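You operate a simulated robot arm through the tools that you are given. There is no shell and no other tool.

The job below is to be done with a simulated robot arm. You get a single attempt, and the scene is never put back.

## Task
Fetch bobbin L305 from the grey stand, latch it on the winder, set the steel slide to 5 mm.
Fine: turn the stand to bring it out from under the cover; the other bobbins stay in their seats.

Only the result counts: the job must be done as asked and must still hold three seconds after the hand-in. Knocking over, shifting, dropping, spilling or breaking anything else fails it. Lids that push on must go on centred and level and be pressed home; caps that screw on are set level and turned clockwise until they are tight.

## Robot
A 6-joint arm with a four-finger gripper, fixed in place. Base frame: the origin is at the foot of the arm, x ahead of it, y to its left, z up; the work surface is at about z = 78.6. Lengths are in cm, angles in degrees, forces in N, time in s.
With the tool pointing down near the work surface it reaches from about 52 to 90 cm from the base axis. Its first joint turns from -166.0 to 166.0 degrees. Payload 3.43 kg.
The tool frame sits at the grasp point between the pads (the TCP): z along the fingers, y along the line on which they close. The tips reach 3 cm beyond it. Largest opening 12 cm; the body of the gripper starts 8.5 cm behind the TCP.
Orientation is that of the tool frame in the base frame, as [roll, pitch, yaw] about the fixed x, y, z axes, in that order (R = Rz(yaw) Ry(pitch) Rx(roll)). With the fingers straight down and closing along the base's y, the tool's x points along the base's -x, its y along +y and its z along -z.

## Interface
- The arm moves only by the tool apply_moves. Its argument "plan" is one flat list of numbers, 7 for each row, row after row: the shift along the tool's x, y, z in units of 400 mm (1.0 is 400 mm), then the turn, a rotation vector about the tool's x, y, z in units of 45 degrees (1.0 is 45 degrees), then the gripper command, from -1 (fully open) to 1 (shut), values between in proportion. In form: [tx, ty, tz, wx, wy, wz, fingers, tx, ty, tz, wx, wy, wz, fingers, ...]. A call has 1 to 20 rows; each row is the pose to reach, as a shift and turn from the pose commanded when the call began, along the tool's axes at that moment. A call with a number of a shift or a turn outside -1 to 1 is refused whole. Rows are played at 5 a second. More than 5 cm and 8.6 degrees between two rows, or a gripper value outside its range, and nothing of the call is played. Where a pose cannot be reached the arm comes as near as it can. A force on the tool above 40 N (or 10 N above the force at the start of the call, whichever is more), or a blocked arm, ends the call early, and 0.2 s more pass. Each finger halts on what it meets, pressing with about 36 N; the grip force reading is that of the motor and also rises with nothing between the fingers. The clock runs only during rows and for 0.2 s after the last one: add rows that repeat a pose to give the fingers time. It gives the time, the measured TCP pose, the force on the tool (base axes), the opening and the grip force at its end, in the units of the frame above (readings bear some noise), with the torque about the TCP (base axes, N m) and any sound that the robot's microphone picked up.
- Cameras (640 x 400 px; columns grow to the right, rows downward): "scene" is fixed at [22.81, 65.49, 133.53]; the picture's right is [-0.76, -0.65, 0.00], its down [-0.25, 0.29, -0.93] and it looks along [0.60, -0.70, -0.38] (base axes); focal length 308 px, centre (320, 200). "wrist" rides on the gripper at [7.1, -1.7, -12.1] in the tool frame; the picture's right is [0.23, 0.97, 0.00], its down [-0.81, 0.19, -0.55] and it looks along [-0.54, 0.13, 0.83] (tool axes); focal length 275 px, centre (320, 200). There is no depth. A picture from a camera that has moved, and an enlarged one, comes with that camera's place and axes in the base frame and with its lens. The place of the scene camera against the robot may be out by one fixed shift of up to 2.5 cm in any direction.
- snapshot(camera): a new picture of that camera. No time passes.
- raise_lower(by): slides the trunk up (or, below 0, down) by that many cm; the arm rides with it, the base frame stays. It gives what a move gives, with no picture.
- enlarge(camera, box): a new picture of the part [left, top, right, bottom] of that camera's present view, enlarged. No time passes.
- sign_off(): hands the job in; it is judged then, once.

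Places have to be worked out from the pictures, the camera data and where the tool is seen. Open the gripper and draw the arm clear of the work before you hand the job in, unless the task says otherwise.

The tools are called after "Call:" as a command line: name --argument value ..., lists and objects as JSON in quotes. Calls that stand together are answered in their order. apply_moves: Moves the arm, as the interface text tells. Its arguments: {"type":"object","properties":{"plan":{"type":"array","items":{"type":"number"}}},"required":["plan"]} The other tools are called the same way: raise_lower (by) slides the trunk up or down; snapshot (camera) takes a picture; enlarge (camera, box) takes an enlarged picture of a part of a camera's view; sign_off () hands the job in.

At the start:

```text
clock: 0.0
tool_pos: [53.11, 10.21, 121.75]
ee_rot: [-180.0, -0.1, -180.0]
wrist_force: [-0.6, -0.3, -0.8]
ft_torque: [0.01, 0.05, 0.02]
width: 12.03
grasp_force: 0.0
trunk travel left (down, up): [-15.0, 39.0]
```

scene: 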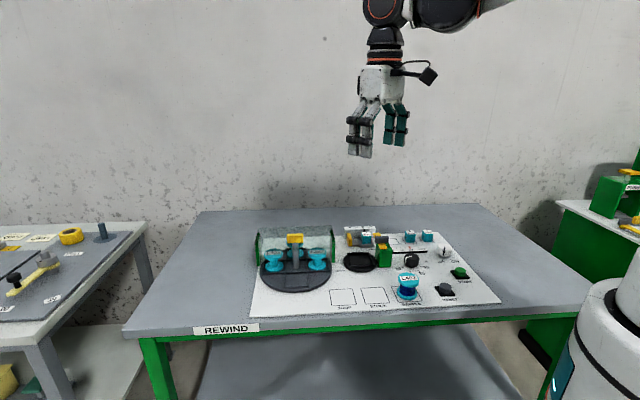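
wrist: 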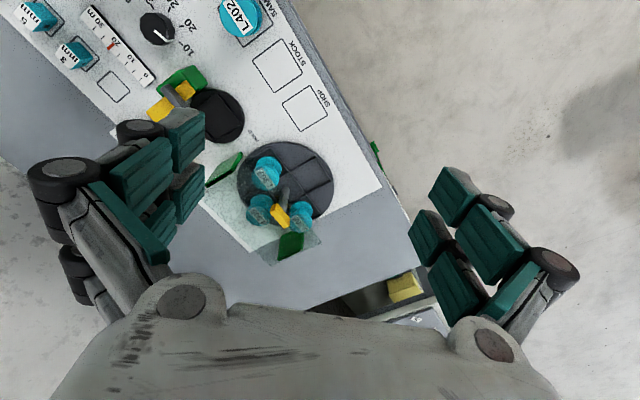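

I'll begin by looking closely at the work panel from both cameras before moving anything.

Call:
enlarge --camera "scene" --box '[240, 215, 400, 315]'

Call:
enlarge --camera "scene" --box '[340, 215, 500, 315]'

Call:
enlarge --camera "wrist" --box '[190, 120, 350, 220]'

Call:
enlarge --camera "wrist" --box '[0, 0, 260, 162]'

```text
4.00 times, centred on (320, 265) of scene
camera zoom: at [22.81, 65.49, 133.53], right [-0.76, -0.65, 0.0], down [-0.25, 0.29, -0.93], along [0.6, -0.7, -0.38], focal length 1232 px, centre (320, -60)
```

zoom: 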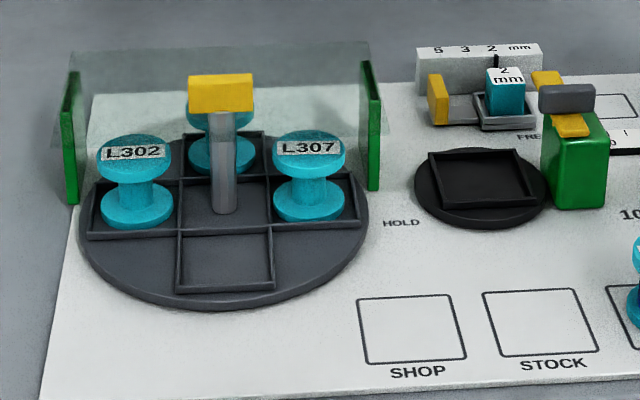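

```text
4.00 times, centred on (420, 265) of scene
camera zoom: at [22.81, 65.49, 133.53], right [-0.76, -0.65, 0.0], down [-0.25, 0.29, -0.93], along [0.6, -0.7, -0.38], focal length 1232 px, centre (-80, -60)
```

zoom: 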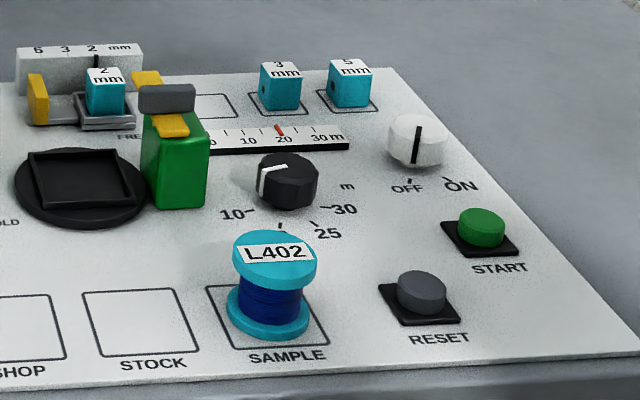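

```text
4.00 times, centred on (270, 170) of wrist
camera zoom: at [46.08, 8.57, 133.77], right [-0.23, 0.97, 0.0], down [0.81, 0.19, 0.55], along [0.54, 0.13, -0.83], focal length 1101 px, centre (520, 320)
```

zoom: 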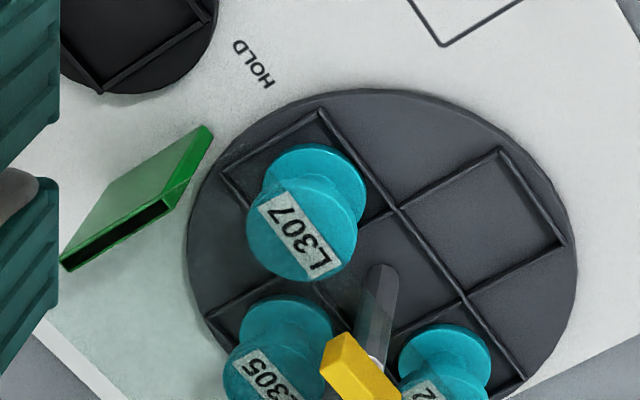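

```text
2.46 times, centred on (130, 81) of wrist
camera zoom: at [46.08, 8.57, 133.77], right [-0.23, 0.97, 0.0], down [0.81, 0.19, 0.55], along [0.54, 0.13, -0.83], focal length 678 px, centre (788, 493)
```

zoom: 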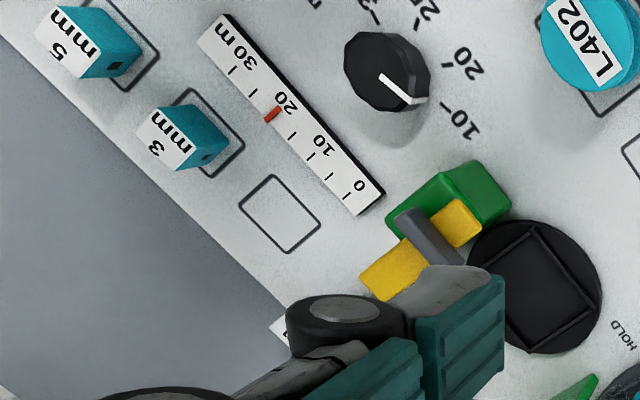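

The stand carries L302, L307 and L305. L305 is at the back, under the clear cover. The winder has a black seat with a green latch post, and the slide sits behind it. I'll move the wrist camera sideways to see the winder and slide properly.

Call:
apply_moves --plan '[0, -0.111, 0, 0, 0, 0, -1, 0, -0.222, 0, 0, 0, 0, -1, 0, -0.333, 0, 0, 0, 0, -1, 0, -0.444, 0, 0, 0, 0, -1, 0, -0.555, 0, 0, 0, 0, -1, 0, -0.555, 0, 0, 0, 0, -1]'

Call:
snapshot --camera "wrist"

Call:
enlarge --camera "wrist" --box '[200, 80, 420, 218]'

```text
clock: 1.4
tool_pos: [53.19, -12.08, 121.7]
ee_rot: [-180.0, 0.1, 179.9]
wrist_force: [-0.3, -0.5, 0.4]
ft_torque: [0.0, -0.02, 0.02]
width: 11.99
grasp_force: 0.1
trunk travel left (down, up): [-15.0, 39.0]
```

```text
taken
camera wrist: at [46.15, -13.79, 133.67], right [-0.23, 0.97, 0.0], down [0.81, 0.19, 0.55], along [0.54, 0.13, -0.83], focal length 275 px, centre (320, 200)
```

wrist: 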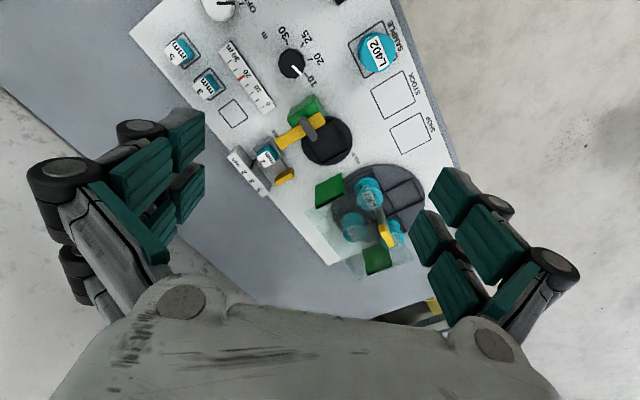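

```text
2.90 times, centred on (310, 149) of wrist
camera zoom: at [46.15, -13.79, 133.67], right [-0.23, 0.97, 0.0], down [0.81, 0.19, 0.55], along [0.54, 0.13, -0.83], focal length 798 px, centre (349, 348)
```

zoom: 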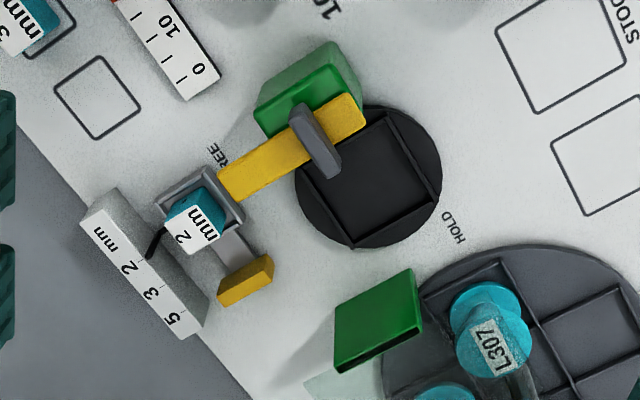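

The yellow latch arm on the green post points at FREE, and the slide's pointer reads 2, with a 2 mm block in its tray. I'll move down for a close view of the slide and latch.

Call:
apply_moves --plan '[-0.0271, -0.0396, 0.0904, 0, 0, 0, -1, -0.0542, -0.0792, 0.1808, 0, 0, 0, -1, -0.0813, -0.1188, 0.2712, 0, 0, 0, -1, -0.1083, -0.1583, 0.3617, 0, 0, 0, -1, -0.1354, -0.1979, 0.4521, 0, 0, 0, -1, -0.1625, -0.2375, 0.5425, 0, 0, 0, -1, -0.1625, -0.2375, 0.5425, 0, 0, 0, -1]'

Call:
snapshot --camera "wrist"

Call:
enlarge --camera "wrist" --box '[220, 130, 420, 255]'

Call:
enlarge --camera "wrist" --box '[220, 40, 420, 165]'

```text
clock: 3.0
tool_pos: [59.88, -21.63, 100.17]
ee_rot: [-180.0, 0.0, -180.0]
wrist_force: [0.2, -0.2, -0.1]
ft_torque: [0.02, 0.03, 0.01]
width: 12.0
grasp_force: 0.1
trunk travel left (down, up): [-15.0, 39.0]
```

```text
taken
camera wrist: at [52.71, -23.3, 112.33], right [-0.23, 0.97, 0.0], down [0.81, 0.19, 0.55], along [0.54, 0.13, -0.83], focal length 275 px, centre (320, 200)
```

wrist: 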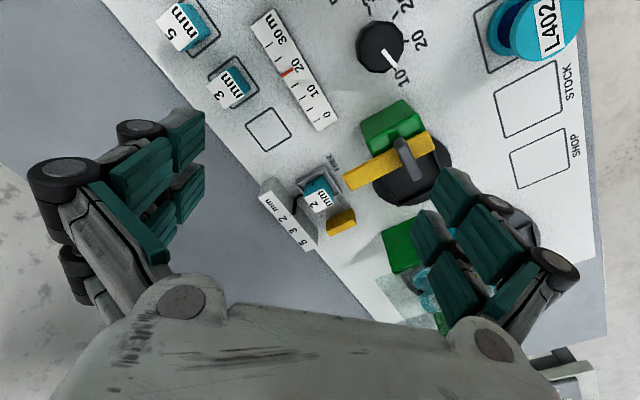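

```text
3.20 times, centred on (320, 192) of wrist
camera zoom: at [52.71, -23.3, 112.33], right [-0.23, 0.97, 0.0], down [0.81, 0.19, 0.55], along [0.54, 0.13, -0.83], focal length 881 px, centre (320, 224)
```

zoom: 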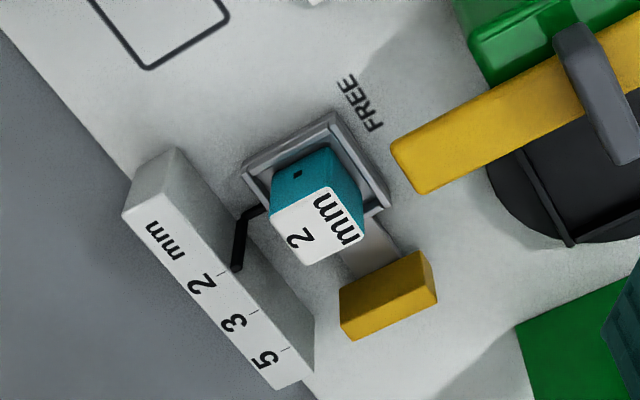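

```text
3.20 times, centred on (320, 102) of wrist
camera zoom: at [52.71, -23.3, 112.33], right [-0.23, 0.97, 0.0], down [0.81, 0.19, 0.55], along [0.54, 0.13, -0.83], focal length 881 px, centre (320, 512)
```

zoom: 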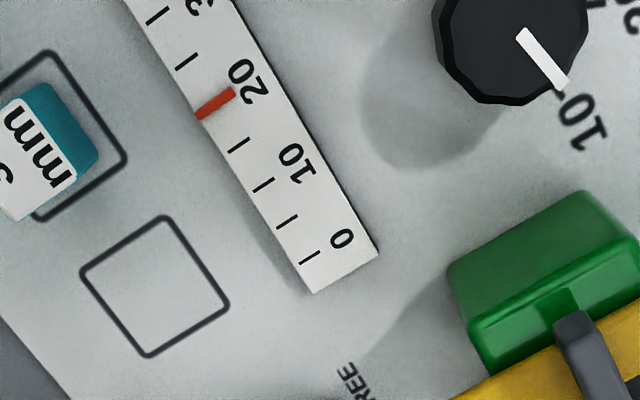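

The slide is a steel tray with a black pointer at 2 and a yellow tab on its 5 side. The scale ticks 2, 3 and 5 are on the upright. Next I'll look closely at the latch mechanism and winder seat.

Call:
apply_moves --plan '[0.0325, 0.0992, 0.01, 0, 0, 0, -1, 0.065, 0.1983, 0.02, 0, 0, 0, -1, 0.0975, 0.2975, 0.03, 0, 0, 0, -1, 0.0975, 0.2975, 0.03, 0, 0, 0, -1]'

Call:
snapshot --camera "wrist"

Call:
enlarge --camera "wrist" --box '[210, 120, 410, 245]'

Call:
enlarge --camera "scene" --box '[335, 220, 399, 260]'

Call:
enlarge --camera "scene" --box '[250, 225, 346, 285]'

```text
clock: 4.0
tool_pos: [55.6, -9.48, 98.96]
ee_rot: [-180.0, 0.2, -179.9]
wrist_force: [0.1, 0.9, 0.3]
ft_torque: [0.0, -0.01, -0.05]
width: 12.0
grasp_force: 0.1
trunk travel left (down, up): [-15.0, 39.0]
```

```text
taken
camera wrist: at [48.45, -11.05, 111.02], right [-0.23, 0.97, 0.0], down [0.81, 0.19, 0.55], along [0.54, 0.13, -0.83], focal length 275 px, centre (320, 200)
```

wrist: 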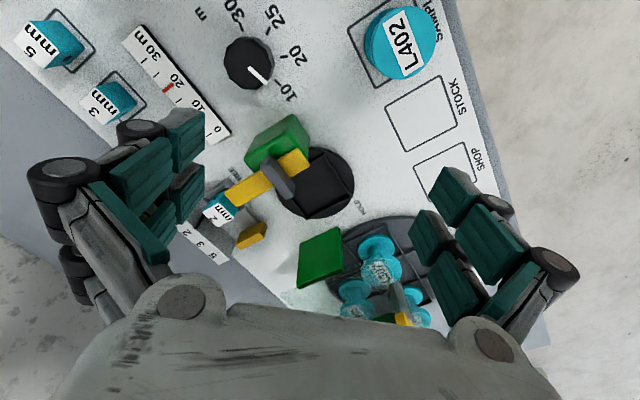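

```text
3.20 times, centred on (310, 182) of wrist
camera zoom: at [48.45, -11.05, 111.02], right [-0.23, 0.97, 0.0], down [0.81, 0.19, 0.55], along [0.54, 0.13, -0.83], focal length 881 px, centre (352, 256)
```

zoom: 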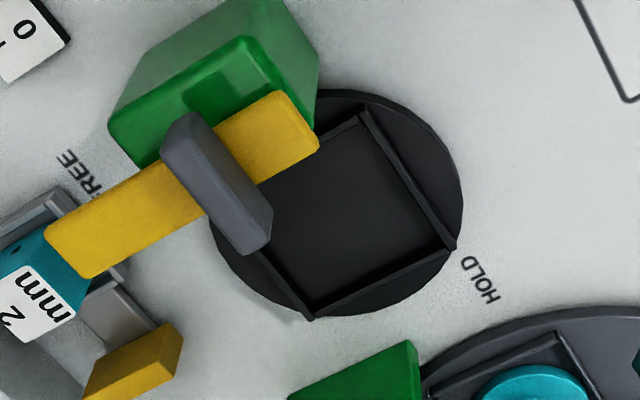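

```text
10.00 times, centred on (367, 240) of scene
camera zoom: at [22.81, 65.49, 133.53], right [-0.76, -0.65, 0.0], down [-0.25, 0.29, -0.93], along [0.6, -0.7, -0.38], focal length 3080 px, centre (-150, -200)
```

zoom: 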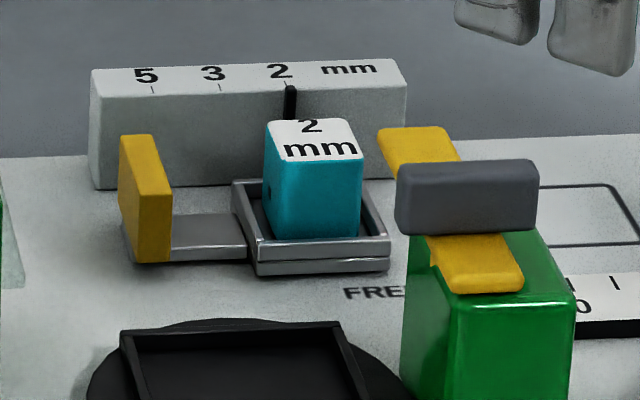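

```text
6.67 times, centred on (298, 255) of scene
camera zoom: at [22.81, 65.49, 133.53], right [-0.76, -0.65, 0.0], down [-0.25, 0.29, -0.93], along [0.6, -0.7, -0.38], focal length 2054 px, centre (467, -167)
```

zoom: 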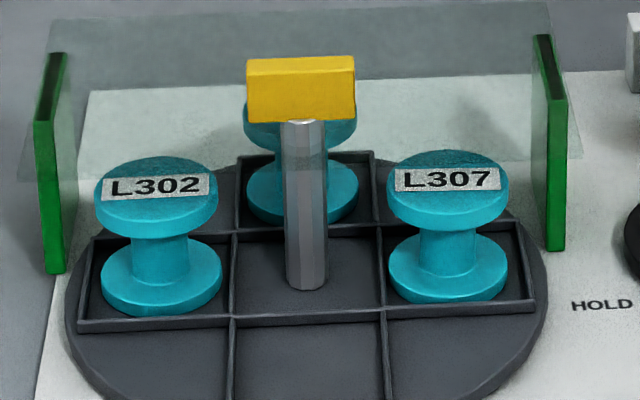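

The latch is a yellow arm on top of the green post, with a grey bar across its middle. It must swing about a quarter turn from FREE over the seat to HOLD. Now I'll look at the stand, its T-handle and the cover.

Call:
apply_moves --plan '[-0.06, 0.09, -0.032, 0, 0, 0, -1, -0.12, 0.18, -0.063, 0, 0, 0, -1, -0.18, 0.27, -0.094, 0, 0, 0, -1, -0.24, 0.36, -0.125, 0, 0, 0, -1, -0.24, 0.36, -0.125, 0, 0, 0, -1]'

Call:
snapshot --camera "wrist"

Call:
enlarge --camera "wrist" --box '[220, 130, 420, 255]'

Call:
enlarge --camera "wrist" --box '[200, 0, 420, 138]'

```text
clock: 5.2
tool_pos: [65.29, 4.91, 103.91]
ee_rot: [179.9, -0.1, 180.0]
wrist_force: [-0.2, 0.4, -0.3]
ft_torque: [-0.06, 0.03, -0.01]
width: 12.01
grasp_force: 0.1
trunk travel left (down, up): [-15.0, 39.0]
```

```text
taken
camera wrist: at [58.24, 3.24, 115.86], right [-0.23, 0.97, 0.0], down [0.81, 0.19, 0.55], along [0.54, 0.13, -0.83], focal length 275 px, centre (320, 200)
```

wrist: 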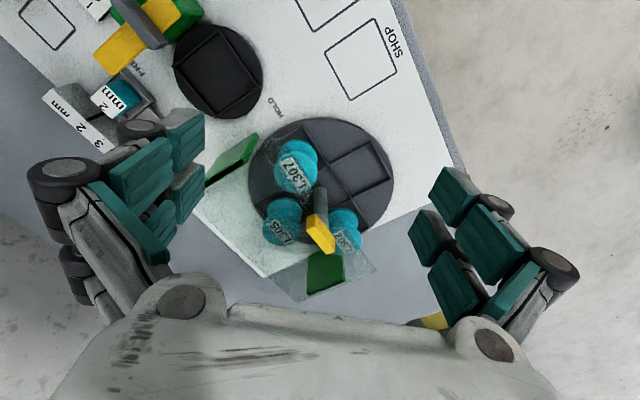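

```text
3.20 times, centred on (320, 192) of wrist
camera zoom: at [58.24, 3.24, 115.86], right [-0.23, 0.97, 0.0], down [0.81, 0.19, 0.55], along [0.54, 0.13, -0.83], focal length 881 px, centre (320, 224)
```

zoom: 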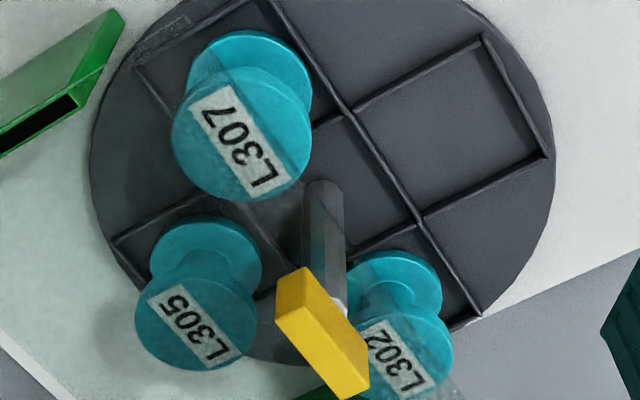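

```text
2.90 times, centred on (310, 69) of wrist
camera zoom: at [58.24, 3.24, 115.86], right [-0.23, 0.97, 0.0], down [0.81, 0.19, 0.55], along [0.54, 0.13, -0.83], focal length 798 px, centre (349, 580)
```

zoom: 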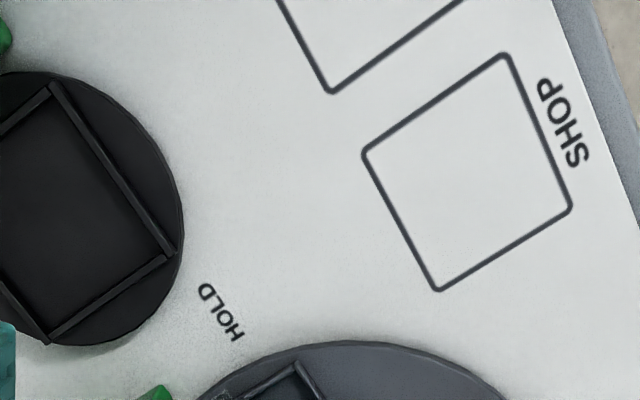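

The clear cover needs mapping. I'll zoom in on its edges in both views.

Call:
enlarge --camera "wrist" --box '[250, 120, 330, 170]'

Call:
enlarge --camera "wrist" --box '[290, 200, 402, 270]'

Call:
enlarge --camera "wrist" --box '[240, 200, 400, 300]'

Call:
enlarge --camera "scene" --box '[245, 220, 309, 260]'

Call:
enlarge --camera "scene" --box '[290, 220, 354, 260]'

```text
8.00 times, centred on (290, 145) of wrist
camera zoom: at [58.24, 3.24, 115.86], right [-0.23, 0.97, 0.0], down [0.81, 0.19, 0.55], along [0.54, 0.13, -0.83], focal length 2202 px, centre (560, 640)
```

zoom: 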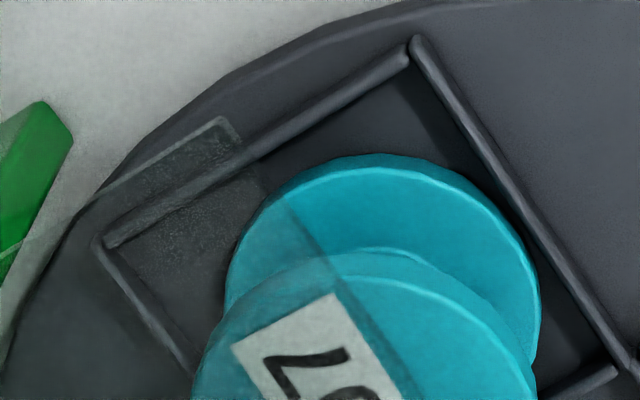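

```text
5.71 times, centred on (346, 235) of wrist
camera zoom: at [58.24, 3.24, 115.86], right [-0.23, 0.97, 0.0], down [0.81, 0.19, 0.55], along [0.54, 0.13, -0.83], focal length 1573 px, centre (171, 0)
```

zoom: 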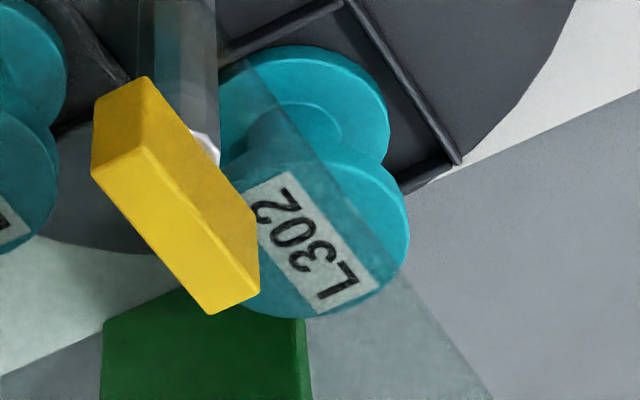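

```text
4.00 times, centred on (320, 250) of wrist
camera zoom: at [58.24, 3.24, 115.86], right [-0.23, 0.97, 0.0], down [0.81, 0.19, 0.55], along [0.54, 0.13, -0.83], focal length 1101 px, centre (320, 0)
```

zoom: 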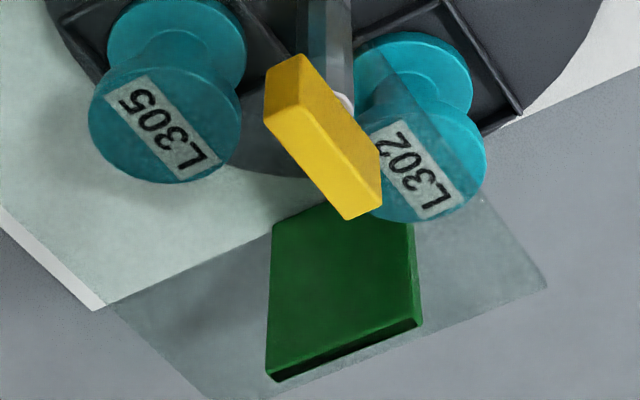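

```text
10.00 times, centred on (277, 240) of scene
camera zoom: at [22.81, 65.49, 133.53], right [-0.76, -0.65, 0.0], down [-0.25, 0.29, -0.93], along [0.6, -0.7, -0.38], focal length 3080 px, centre (750, -200)
```

zoom: 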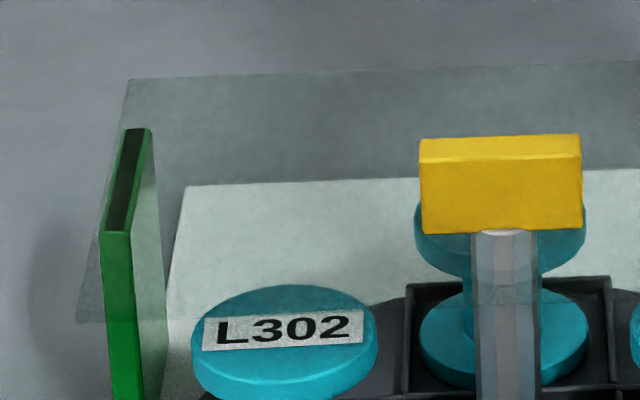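

```text
10.00 times, centred on (322, 240) of scene
camera zoom: at [22.81, 65.49, 133.53], right [-0.76, -0.65, 0.0], down [-0.25, 0.29, -0.93], along [0.6, -0.7, -0.38], focal length 3080 px, centre (300, -200)
```

zoom: 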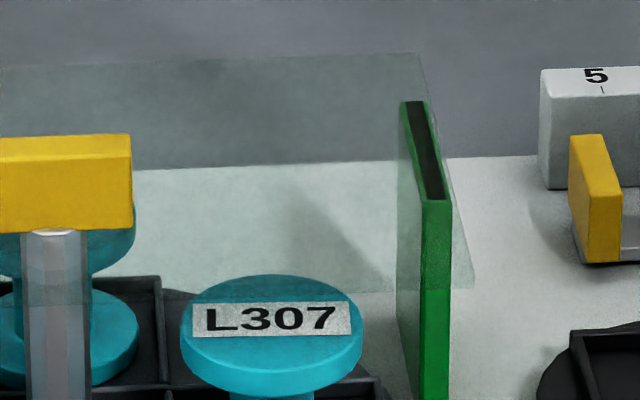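

The cover plate sits at about z≈87.4. Its front edge passes over L302 and L307, so L305 needs about a half turn to come clear at the front. I'll go over the stand for a near-vertical view, to locate the axis and seats accurately.

Call:
apply_moves --plan '[-0.0935, 0.0205, 0, 0, 0, 0, -1, -0.187, 0.041, 0, 0, 0, 0, -1, -0.2805, 0.0615, 0, 0, 0, 0, -1, -0.374, 0.082, 0, 0, 0, 0, -1, -0.4675, 0.1025, 0, 0, 0, 0, -1, -0.4675, 0.1025, 0, 0, 0, 0, -1]'

Call:
snapshot --camera "wrist"

Call:
enlarge --camera "wrist" --box '[220, 0, 420, 125]'

Call:
snapshot --camera "scene"

```text
clock: 6.6
tool_pos: [84.27, 8.9, 103.88]
ee_rot: [180.0, 0.0, 180.0]
wrist_force: [0.1, -0.2, -0.8]
ft_torque: [-0.03, 0.0, -0.02]
width: 12.0
grasp_force: 0.1
trunk travel left (down, up): [-15.0, 39.0]
```

```text
taken
camera wrist: at [77.18, 7.28, 115.84], right [-0.23, 0.97, 0.0], down [0.81, 0.19, 0.55], along [0.54, 0.13, -0.83], focal length 275 px, centre (320, 200)
```

wrist: 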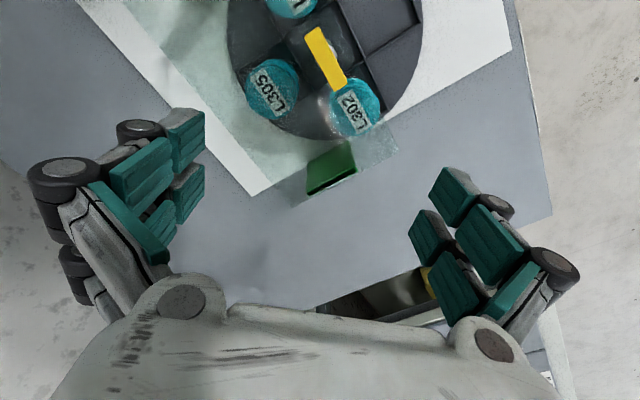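

```text
3.20 times, centred on (320, 62) of wrist
camera zoom: at [77.18, 7.28, 115.84], right [-0.23, 0.97, 0.0], down [0.81, 0.19, 0.55], along [0.54, 0.13, -0.83], focal length 881 px, centre (320, 640)
```

zoom: 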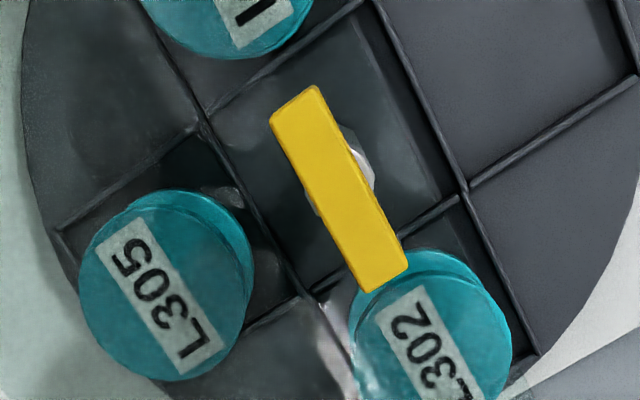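

```text
taken
```

scene: 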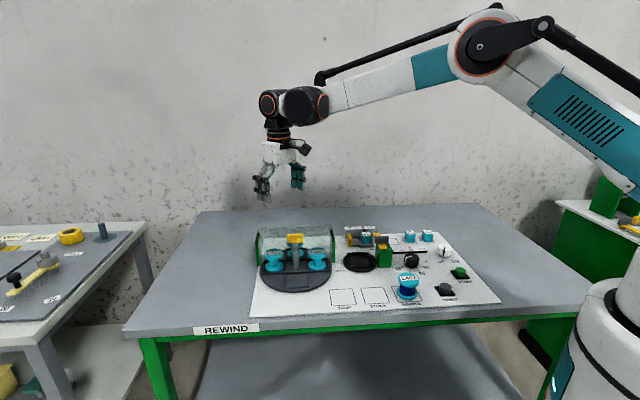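

From the vertical view the stand axis is at about (80.0, 8.5). The handle bar is about 4.6×1.3 cm with its long axis at 45° and spans z≈89–91.4, and the seats are 6.7 cm from the axis. I'll move the gripper above the handle, turned 45° so the fingers close across the bar.

Call:
apply_moves --plan '[0.0176, -0.0015, 0.0245, 0, 0, -0.1667, -0.5, 0.0353, -0.0031, 0.049, 0, 0, -0.3333, 0, 0.0529, -0.0046, 0.0735, 0, 0, -0.5, 0, 0.0705, -0.0062, 0.098, 0, 0, -0.6667, 0, 0.0882, -0.0078, 0.1225, 0, 0, -0.8333, 0, 0.1058, -0.0093, 0.147, 0, 0, -1.0, 0, 0.1058, -0.0093, 0.147, 0, 0, -1.0, 0]'

Call:
snapshot --camera "wrist"

Call:
enlarge --camera "scene" --box '[230, 180, 358, 260]'

```text
clock: 8.2
tool_pos: [79.84, 8.7, 97.99]
ee_rot: [-180.0, 0.0, -134.9]
wrist_force: [0.4, -1.2, -0.5]
ft_torque: [-0.01, 0.03, -0.04]
width: 5.98
grasp_force: 0.0
trunk travel left (down, up): [-15.0, 39.0]
```

```text
taken
camera wrist: at [76.11, 2.48, 109.99], right [-0.85, 0.52, 0.0], down [0.44, 0.71, 0.55], along [0.29, 0.47, -0.83], focal length 275 px, centre (320, 200)
```

wrist: 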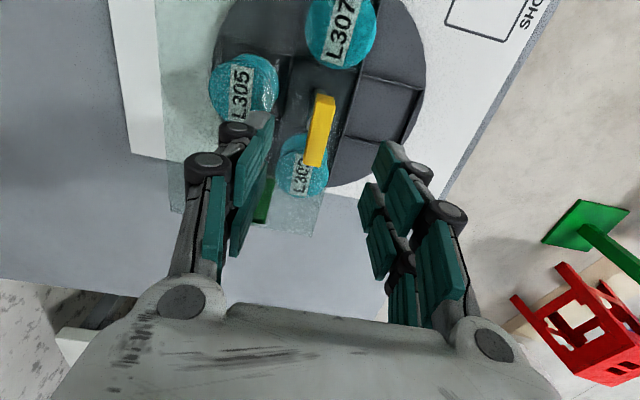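

```text
5.00 times, centred on (294, 220) of scene
camera zoom: at [22.81, 65.49, 133.53], right [-0.76, -0.65, 0.0], down [-0.25, 0.29, -0.93], along [0.6, -0.7, -0.38], focal length 1540 px, centre (450, 100)
```

zoom: 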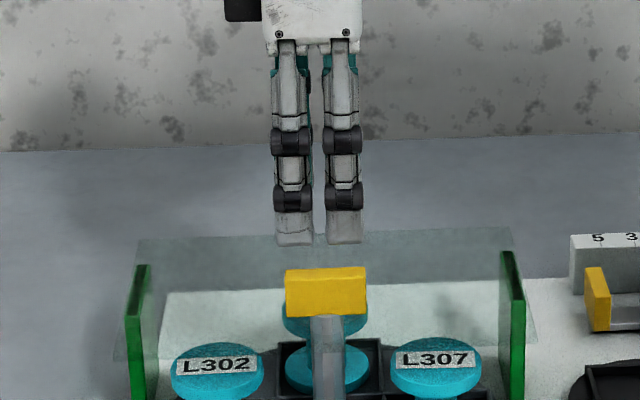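

The gripper now straddles the handle axis with the correct yaw. I'll zoom in to check the lateral alignment before descending.

Call:
enlarge --camera "wrist" --box '[260, 70, 388, 150]'

Call:
enlarge --camera "wrist" --box '[210, 60, 418, 190]'

```text
5.00 times, centred on (324, 110) of wrist
camera zoom: at [76.11, 2.48, 109.99], right [-0.85, 0.52, 0.0], down [0.44, 0.71, 0.55], along [0.29, 0.47, -0.83], focal length 1376 px, centre (300, 650)
```

zoom: 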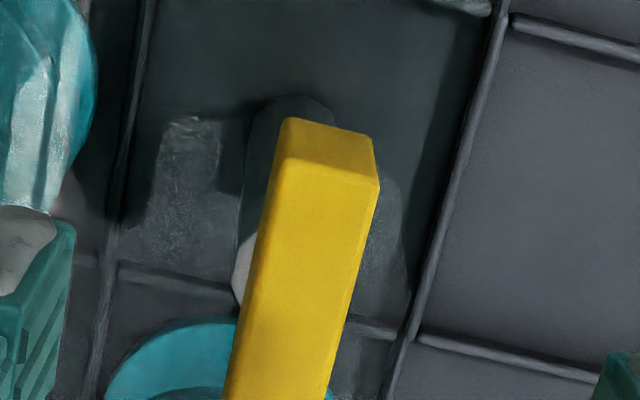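

```text
3.08 times, centred on (314, 125) of wrist
camera zoom: at [76.11, 2.48, 109.99], right [-0.85, 0.52, 0.0], down [0.44, 0.71, 0.55], along [0.29, 0.47, -0.83], focal length 847 px, centre (338, 431)
```

zoom: 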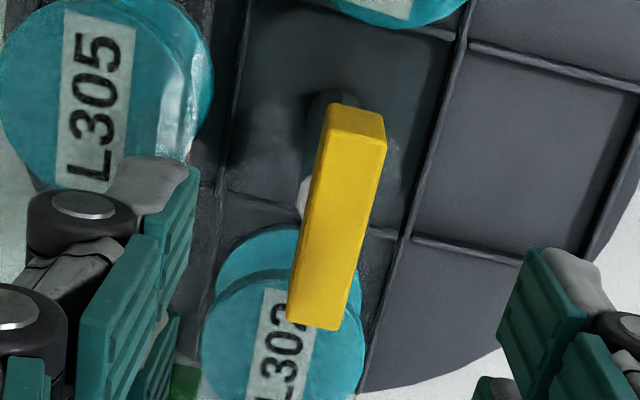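

The handle centre reads about (79.85, 8.4) and the TCP is within 0.2 cm of it. I'll make that small correction and descend to z≈92, which keeps the tips about 1.3 cm above the cover.

Call:
apply_moves --plan '[0.0023, -0.0048, 0.04, 0, 0, 0, 0, 0.0023, -0.0048, 0.08, 0, 0, 0, 0, 0.0023, -0.0048, 0.12, 0, 0, 0, 0, 0.0023, -0.0048, 0.15, 0, 0, 0, 0, 0.0023, -0.0048, 0.15, 0, 0, 0, 0]'

Call:
enlarge --camera "scene" --box '[230, 190, 358, 270]'

Call:
snapshot --camera "wrist"

```text
clock: 9.4
tool_pos: [79.94, 8.47, 91.93]
ee_rot: [179.9, 0.0, -135.0]
wrist_force: [0.5, 0.5, 0.0]
ft_torque: [0.02, -0.01, 0.01]
width: 6.02
grasp_force: 0.1
trunk travel left (down, up): [-15.0, 39.0]
```

```text
5.00 times, centred on (294, 230) of scene
camera zoom: at [22.81, 65.49, 133.53], right [-0.76, -0.65, 0.0], down [-0.25, 0.29, -0.93], along [0.6, -0.7, -0.38], focal length 1540 px, centre (450, 50)
```

zoom: 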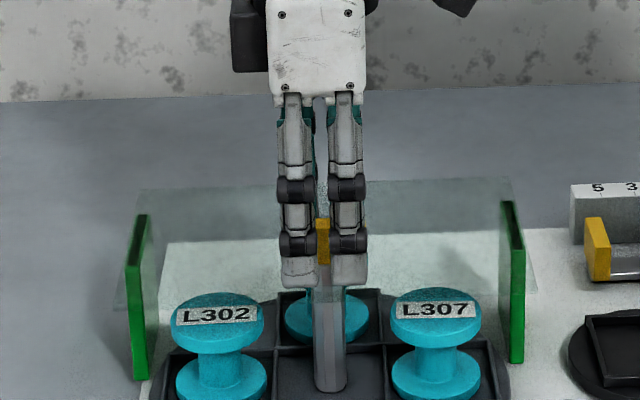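

```text
taken
camera wrist: at [76.19, 2.28, 103.98], right [-0.85, 0.53, 0.0], down [0.44, 0.71, 0.55], along [0.29, 0.47, -0.83], focal length 275 px, centre (320, 200)
```

wrist: 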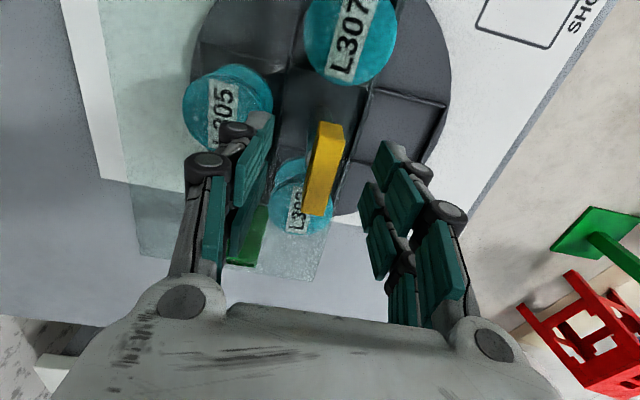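

The fingers straddle the handle with no contact. Closing on it now.

Call:
apply_moves --plan '[0, 0, 0, 0, 0, 0, 0.5, 0, 0, 0, 0, 0, 0, 1, 0, 0, 0, 0, 0, 0, 1, 0, 0, 0, 0, 0, 0, 1, 0, 0, 0, 0, 0, 0, 1]'

Call:
enlarge --camera "scene" --box '[230, 190, 358, 270]'

```text
clock: 10.6
tool_pos: [79.92, 8.54, 92.0]
ee_rot: [-180.0, -0.2, -134.9]
wrist_force: [-7.4, 2.7, -5.3]
ft_torque: [0.2, 0.04, -0.01]
width: 1.4
grasp_force: 44.4
trunk travel left (down, up): [-15.0, 39.0]
```

```text
5.00 times, centred on (294, 230) of scene
camera zoom: at [22.81, 65.49, 133.53], right [-0.76, -0.65, 0.0], down [-0.25, 0.29, -0.93], along [0.6, -0.7, -0.38], focal length 1540 px, centre (450, 50)
```

zoom: 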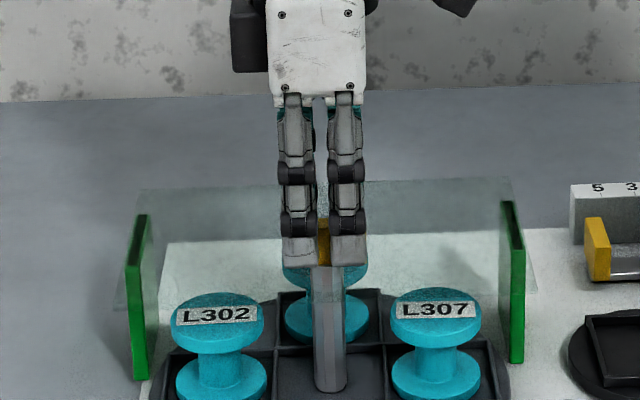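

The handle is held at 1.4 cm. I'll make a small clockwise trial turn of about 13.5° and check that the stand follows.

Call:
apply_moves --plan '[0, 0, 0, 0, 0, 0.1, 1, 0, 0, 0, 0, 0, 0.2, 1, 0, 0, 0, 0, 0, 0.3, 1, 0, 0, 0, 0, 0, 0.3, 1]'

Call:
enlarge --camera "scene" --box '[230, 210, 358, 290]'

```text
clock: 11.6
tool_pos: [79.92, 8.46, 92.08]
ee_rot: [-180.0, 0.0, -148.5]
wrist_force: [4.3, 8.9, 6.4]
ft_torque: [-0.47, 1.07, 0.04]
width: 1.41
grasp_force: 44.8
trunk travel left (down, up): [-15.0, 39.0]
```

```text
5.00 times, centred on (294, 250) of scene
camera zoom: at [22.81, 65.49, 133.53], right [-0.76, -0.65, 0.0], down [-0.25, 0.29, -0.93], along [0.6, -0.7, -0.38], focal length 1540 px, centre (450, -50)
```

zoom: 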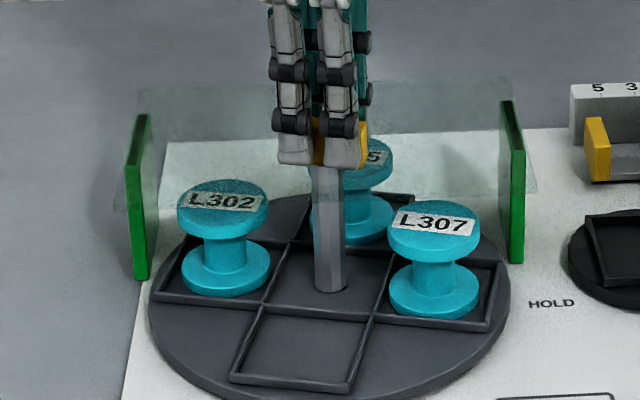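

The stand follows the handle: L305 is moving round to the right and all bobbins stay seated. Continuing with another 45°.

Call:
apply_moves --plan '[0, 0, 0, 0, 0, 0.1, 1, 0, 0, 0, 0, 0, 0.2, 1, 0, 0, 0, 0, 0, 0.3, 1, 0, 0, 0, 0, 0, 0.4, 1, 0, 0, 0, 0, 0, 0.5, 1, 0, 0, 0, 0, 0, 0.6, 1, 0, 0, 0, 0, 0, 0.7, 1, 0, 0, 0, 0, 0, 0.8, 1, 0, 0, 0, 0, 0, 0.9, 1, 0, 0, 0, 0, 0, 1.0, 1, 0, 0, 0, 0, 0, 1.0, 1]'

Call:
enlarge --camera "scene" --box '[230, 210, 358, 290]'

```text
clock: 14.0
tool_pos: [79.98, 8.5, 91.87]
ee_rot: [180.0, 0.1, 166.5]
wrist_force: [25.6, 10.5, 20.7]
ft_torque: [0.19, -1.07, -0.05]
width: 1.37
grasp_force: 45.2
trunk travel left (down, up): [-15.0, 39.0]
```

```text
5.00 times, centred on (294, 250) of scene
camera zoom: at [22.81, 65.49, 133.53], right [-0.76, -0.65, 0.0], down [-0.25, 0.29, -0.93], along [0.6, -0.7, -0.38], focal length 1540 px, centre (450, -50)
```

zoom: 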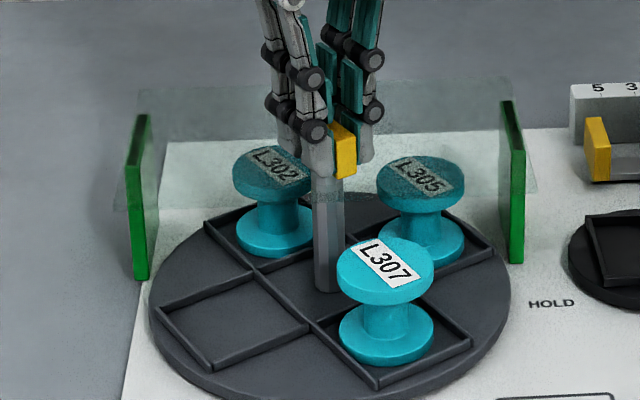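

The stand has turned about 58° so far, but the side load has risen to 28 N. That means the grip is slightly off the axis. I'll release, shift about 2 mm toward the true axis and regrip.

Call:
apply_moves --plan '[0, 0, 0, 0, 0, 0, 0.4, 0, 0, 0, 0, 0, 0, 0.4, -0.0045, -0.0017, 0, 0, 0, 0, 0.4, -0.0045, -0.0017, 0, 0, 0, 0, 0.4, -0.0045, -0.0017, 0, 0, 0, 0, 1, -0.0045, -0.0017, 0, 0, 0, 0, 1, -0.0045, -0.0017, 0, 0, 0, 0, 1, -0.0045, -0.0017, 0, 0, 0, 0, 1]'

Call:
enlarge --camera "scene" --box '[230, 210, 358, 290]'

```text
clock: 15.8
tool_pos: [79.91, 8.46, 91.98]
ee_rot: [-180.0, 0.0, 166.5]
wrist_force: [4.2, 11.8, -0.7]
ft_torque: [0.29, -0.45, -0.01]
width: 1.4
grasp_force: 44.5
trunk travel left (down, up): [-15.0, 39.0]
```

```text
5.00 times, centred on (294, 250) of scene
camera zoom: at [22.81, 65.49, 133.53], right [-0.76, -0.65, 0.0], down [-0.25, 0.29, -0.93], along [0.6, -0.7, -0.38], focal length 1540 px, centre (450, -50)
```

zoom: 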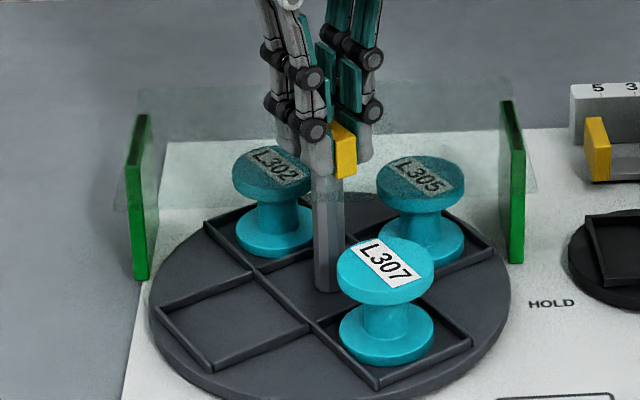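

The load has dropped and the stand held its place. Turning another 45° clockwise.

Call:
apply_moves --plan '[0, 0, 0, 0, 0, 0.1, 1, 0, 0, 0, 0, 0, 0.2, 1, 0, 0, 0, 0, 0, 0.3, 1, 0, 0, 0, 0, 0, 0.4, 1, 0, 0, 0, 0, 0, 0.5, 1, 0, 0, 0, 0, 0, 0.6, 1, 0, 0, 0, 0, 0, 0.7, 1, 0, 0, 0, 0, 0, 0.8, 1, 0, 0, 0, 0, 0, 0.9, 1, 0, 0, 0, 0, 0, 1.0, 1, 0, 0, 0, 0, 0, 1.0, 1]'

Call:
enlarge --camera "scene" --box '[230, 210, 358, 290]'

```text
clock: 18.2
tool_pos: [79.95, 8.38, 92.02]
ee_rot: [-179.9, -0.1, 121.5]
wrist_force: [-22.6, 11.9, -19.7]
ft_torque: [0.5, 0.68, 0.03]
width: 1.39
grasp_force: 44.8
trunk travel left (down, up): [-15.0, 39.0]
```

```text
5.00 times, centred on (294, 250) of scene
camera zoom: at [22.81, 65.49, 133.53], right [-0.76, -0.65, 0.0], down [-0.25, 0.29, -0.93], along [0.6, -0.7, -0.38], focal length 1540 px, centre (450, -50)
```

zoom: 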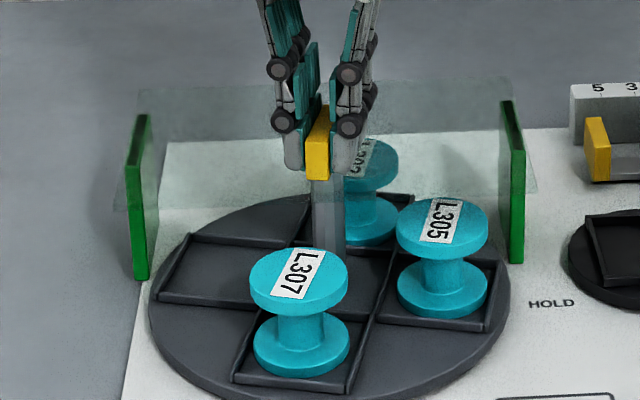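

L305 is at the right-hand position after 103.5°. I'll regrip with a small correction, then turn another 40°.

Call:
apply_moves --plan '[0, 0, 0, 0, 0, 0, 0.4, 0, 0, 0, 0, 0, 0, 0.4, 0.0024, 0.0003, 0, 0, 0, 0, 0.4, 0.0024, 0.0003, 0, 0, 0, 0, 0.4, 0.0024, 0.0003, 0, 0, 0, 0, 1, 0.0024, 0.0003, 0, 0, 0, 0, 1, 0.0024, 0.0003, 0, 0, 0, 0, 1, 0.0024, 0.0003, 0, 0, 0, 0, 1]'

Call:
apply_moves --plan '[0, 0, 0, 0, 0, 0.1, 1, 0, 0, 0, 0, 0, 0.2, 1, 0, 0, 0, 0, 0, 0.3, 1, 0, 0, 0, 0, 0, 0.4, 1, 0, 0, 0, 0, 0, 0.5, 1, 0, 0, 0, 0, 0, 0.6, 1, 0, 0, 0, 0, 0, 0.7, 1, 0, 0, 0, 0, 0, 0.8, 1, 0, 0, 0, 0, 0, 0.85, 1, 0, 0, 0, 0, 0, 0.85, 1]'

Call:
enlarge --camera "scene" --box '[230, 210, 358, 290]'

```text
clock: 20.0
tool_pos: [79.96, 8.27, 92.03]
ee_rot: [-180.0, 0.0, 121.5]
wrist_force: [-4.4, -3.4, -1.8]
ft_torque: [-0.41, -0.07, -0.01]
width: 1.42
grasp_force: 45.0
trunk travel left (down, up): [-15.0, 39.0]
```

```text
clock: 22.1
tool_pos: [79.78, 8.28, 91.98]
ee_rot: [-179.8, -0.1, 83.2]
wrist_force: [-9.1, -3.5, -2.7]
ft_torque: [0.84, 0.27, -0.01]
width: 1.43
grasp_force: 45.1
trunk travel left (down, up): [-15.0, 39.0]
stopped in row 10: the force on the tool passed its limit at 40 N (the readings are from after the stop); the commanded pose is now the measured one
```

```text
5.00 times, centred on (294, 250) of scene
camera zoom: at [22.81, 65.49, 133.53], right [-0.76, -0.65, 0.0], down [-0.25, 0.29, -0.93], along [0.6, -0.7, -0.38], focal length 1540 px, centre (450, -50)
```

zoom: 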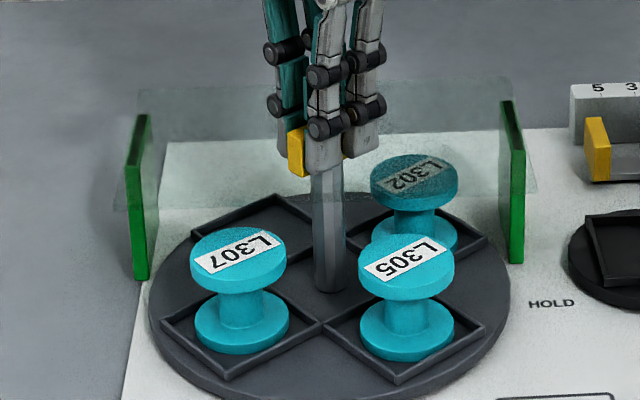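

The load limit tripped near the end of that turn, after 142° in total. The bobbins are still seated. I'll release the handle and read the pose before correcting the centring.

Call:
apply_moves --plan '[0, 0, 0, 0, 0, 0, 0.4, 0, 0, 0, 0, 0, 0, 0.4, 0, 0, 0, 0, 0, 0, 0.4]'

Call:
apply_moves --plan '[0, 0, 0, 0, 0, 0, 0.4]'

Call:
apply_moves --plan '[0, 0, 0, 0, 0, 0, 0.4]'

Call:
enlarge --camera "wrist" --box '[220, 80, 420, 205]'

```text
clock: 22.9
tool_pos: [79.94, 8.52, 91.96]
ee_rot: [-179.8, 0.1, 83.2]
wrist_force: [1.3, -1.0, 0.2]
ft_torque: [-0.01, 0.03, 0.04]
width: 3.6
grasp_force: 0.1
trunk travel left (down, up): [-15.0, 39.0]
```

```text
clock: 23.3
tool_pos: [79.92, 8.24, 92.03]
ee_rot: [-179.8, 0.0, 83.1]
wrist_force: [-0.5, 0.3, 0.4]
ft_torque: [0.01, 0.02, -0.02]
width: 3.62
grasp_force: 0.0
trunk travel left (down, up): [-15.0, 39.0]
```

```text
clock: 23.7
tool_pos: [80.01, 8.31, 91.99]
ee_rot: [-179.8, 0.1, 83.3]
wrist_force: [-0.4, 0.2, 0.5]
ft_torque: [0.03, 0.02, 0.02]
width: 3.61
grasp_force: 0.1
trunk travel left (down, up): [-15.0, 39.0]
```

```text
3.20 times, centred on (320, 142) of wrist
camera zoom: at [79.21, 15.66, 103.98], right [0.99, 0.11, 0.0], down [0.1, -0.83, 0.55], along [0.06, -0.55, -0.83], focal length 881 px, centre (320, 384)
```

zoom: 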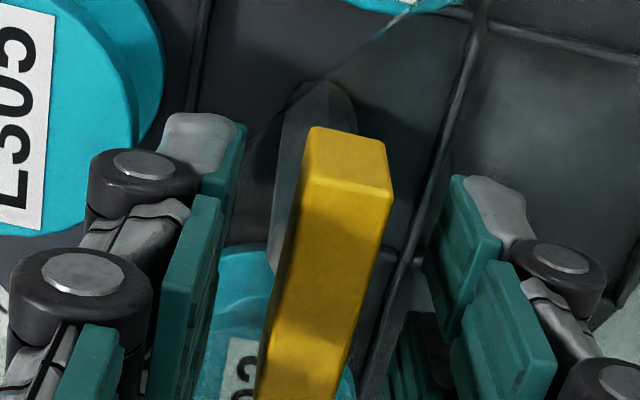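

Mean pose is about (79.96, 8.36). I'll nudge +0.08 in y, regrip and turn about 20°, then check the load.

Call:
apply_moves --plan '[0.002, -0.0002, 0, 0, 0, 0, 0.4, 0.002, -0.0002, 0, 0, 0, 0, 1, 0.002, -0.0002, 0, 0, 0, 0, 1, 0.002, -0.0002, 0, 0, 0, 0, 1, 0.002, -0.0002, 0, 0, 0, 0, 1]'

Call:
apply_moves --plan '[0, 0, 0, 0, 0, 0.1, 1, 0, 0, 0, 0, 0, 0.2, 1, 0, 0, 0, 0, 0, 0.3, 1, 0, 0, 0, 0, 0, 0.4, 1, 0, 0, 0, 0, 0, 0.45, 1, 0, 0, 0, 0, 0, 0.45, 1]'

Call:
enlarge --camera "scene" --box '[230, 210, 358, 290]'

```text
clock: 24.9
tool_pos: [79.87, 8.35, 91.86]
ee_rot: [-179.8, 0.0, 83.2]
wrist_force: [-5.6, 0.3, -4.4]
ft_torque: [0.02, 0.19, -0.02]
width: 1.37
grasp_force: 45.1
trunk travel left (down, up): [-15.0, 39.0]
```

```text
clock: 26.3
tool_pos: [79.85, 8.46, 91.91]
ee_rot: [-179.7, 0.1, 63.0]
wrist_force: [-22.2, -1.9, -23.6]
ft_torque: [0.51, 0.26, -0.05]
width: 1.4
grasp_force: 44.7
trunk travel left (down, up): [-15.0, 39.0]
```

```text
5.00 times, centred on (294, 250) of scene
camera zoom: at [22.81, 65.49, 133.53], right [-0.76, -0.65, 0.0], down [-0.25, 0.29, -0.93], along [0.6, -0.7, -0.38], focal length 1540 px, centre (450, -50)
```

zoom: 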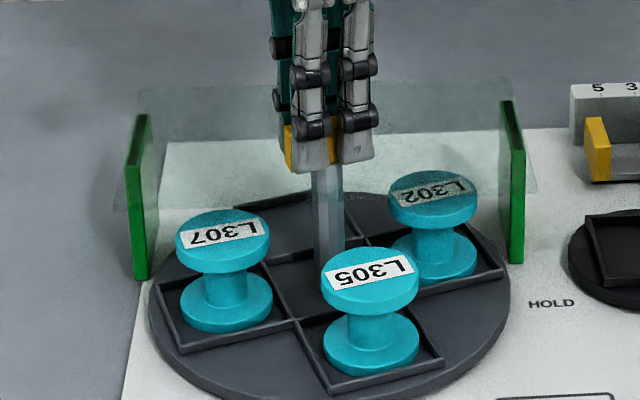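

Just 18° is left. One more regrip with a 1 mm correction, then the final turn to bring L305 squarely to the front.

Call:
apply_moves --plan '[0, 0, 0, 0, 0, 0, 0.4, 0, 0, 0, 0, 0, 0, 0.4, 0.0022, -0.0022, 0, 0, 0, 0, 0.4, 0.0022, -0.0022, 0, 0, 0, 0, 1, 0.0022, -0.0022, 0, 0, 0, 0, 1, 0.0022, -0.0022, 0, 0, 0, 0, 1, 0.0022, -0.0022, 0, 0, 0, 0, 1]'

Call:
apply_moves --plan '[0, 0, 0, 0, 0, 0.1, 1, 0, 0, 0, 0, 0, 0.2, 1, 0, 0, 0, 0, 0, 0.3, 1, 0, 0, 0, 0, 0, 0.4, 1, 0, 0, 0, 0, 0, 0.4, 1]'

Call:
enlarge --camera "scene" --box '[230, 210, 358, 290]'

```text
clock: 27.9
tool_pos: [79.81, 8.58, 91.97]
ee_rot: [-179.8, 0.1, 62.9]
wrist_force: [2.3, -0.1, 3.5]
ft_torque: [-0.06, -0.01, -0.01]
width: 1.4
grasp_force: 44.9
trunk travel left (down, up): [-15.0, 39.0]
```

```text
clock: 29.1
tool_pos: [79.93, 8.49, 91.96]
ee_rot: [-179.8, 0.1, 44.9]
wrist_force: [15.6, 0.7, 3.1]
ft_torque: [0.71, -1.17, -0.02]
width: 1.37
grasp_force: 45.4
trunk travel left (down, up): [-15.0, 39.0]
```

```text
5.00 times, centred on (294, 250) of scene
camera zoom: at [22.81, 65.49, 133.53], right [-0.76, -0.65, 0.0], down [-0.25, 0.29, -0.93], along [0.6, -0.7, -0.38], focal length 1540 px, centre (450, -50)
```

zoom: 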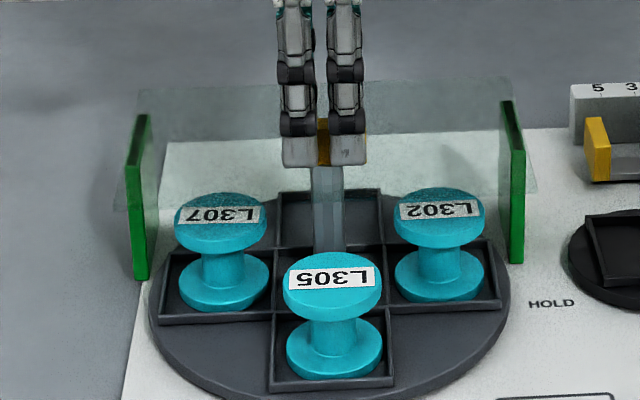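

L305 is now at the front, clear of the cover, and L302 and L307 are in their seats. I'll release the handle and lift straight up.

Call:
apply_moves --plan '[0, 0, 0, 0, 0, 0, 0.4, 0, 0, 0, 0, 0, 0, 0.2, 0, 0, 0, 0, 0, 0, 0.2, 0, 0, -0.05, 0, 0, 0, 0.2, 0, 0, -0.125, 0, 0, 0, 0, 0, 0, -0.225, 0, 0, 0, 0, 0, 0, -0.3, 0, 0, 0, 0, 0, 0, -0.3, 0, 0, 0, 0]'

Call:
enlarge --camera "scene" --box '[230, 190, 390, 290]'

```text
clock: 30.9
tool_pos: [80.07, 8.68, 104.2]
ee_rot: [-179.9, 0.1, 44.9]
wrist_force: [-0.5, -0.8, 0.3]
ft_torque: [0.01, -0.01, -0.01]
width: 6.0
grasp_force: 0.0
trunk travel left (down, up): [-15.0, 39.0]
```

```text
4.00 times, centred on (310, 240) of scene
camera zoom: at [22.81, 65.49, 133.53], right [-0.76, -0.65, 0.0], down [-0.25, 0.29, -0.93], along [0.6, -0.7, -0.38], focal length 1232 px, centre (360, 40)
```

zoom: 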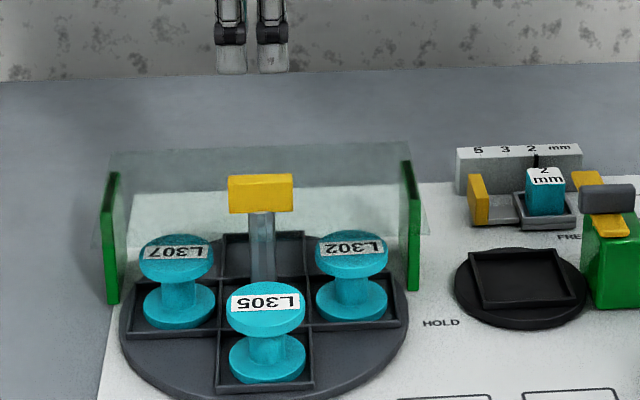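

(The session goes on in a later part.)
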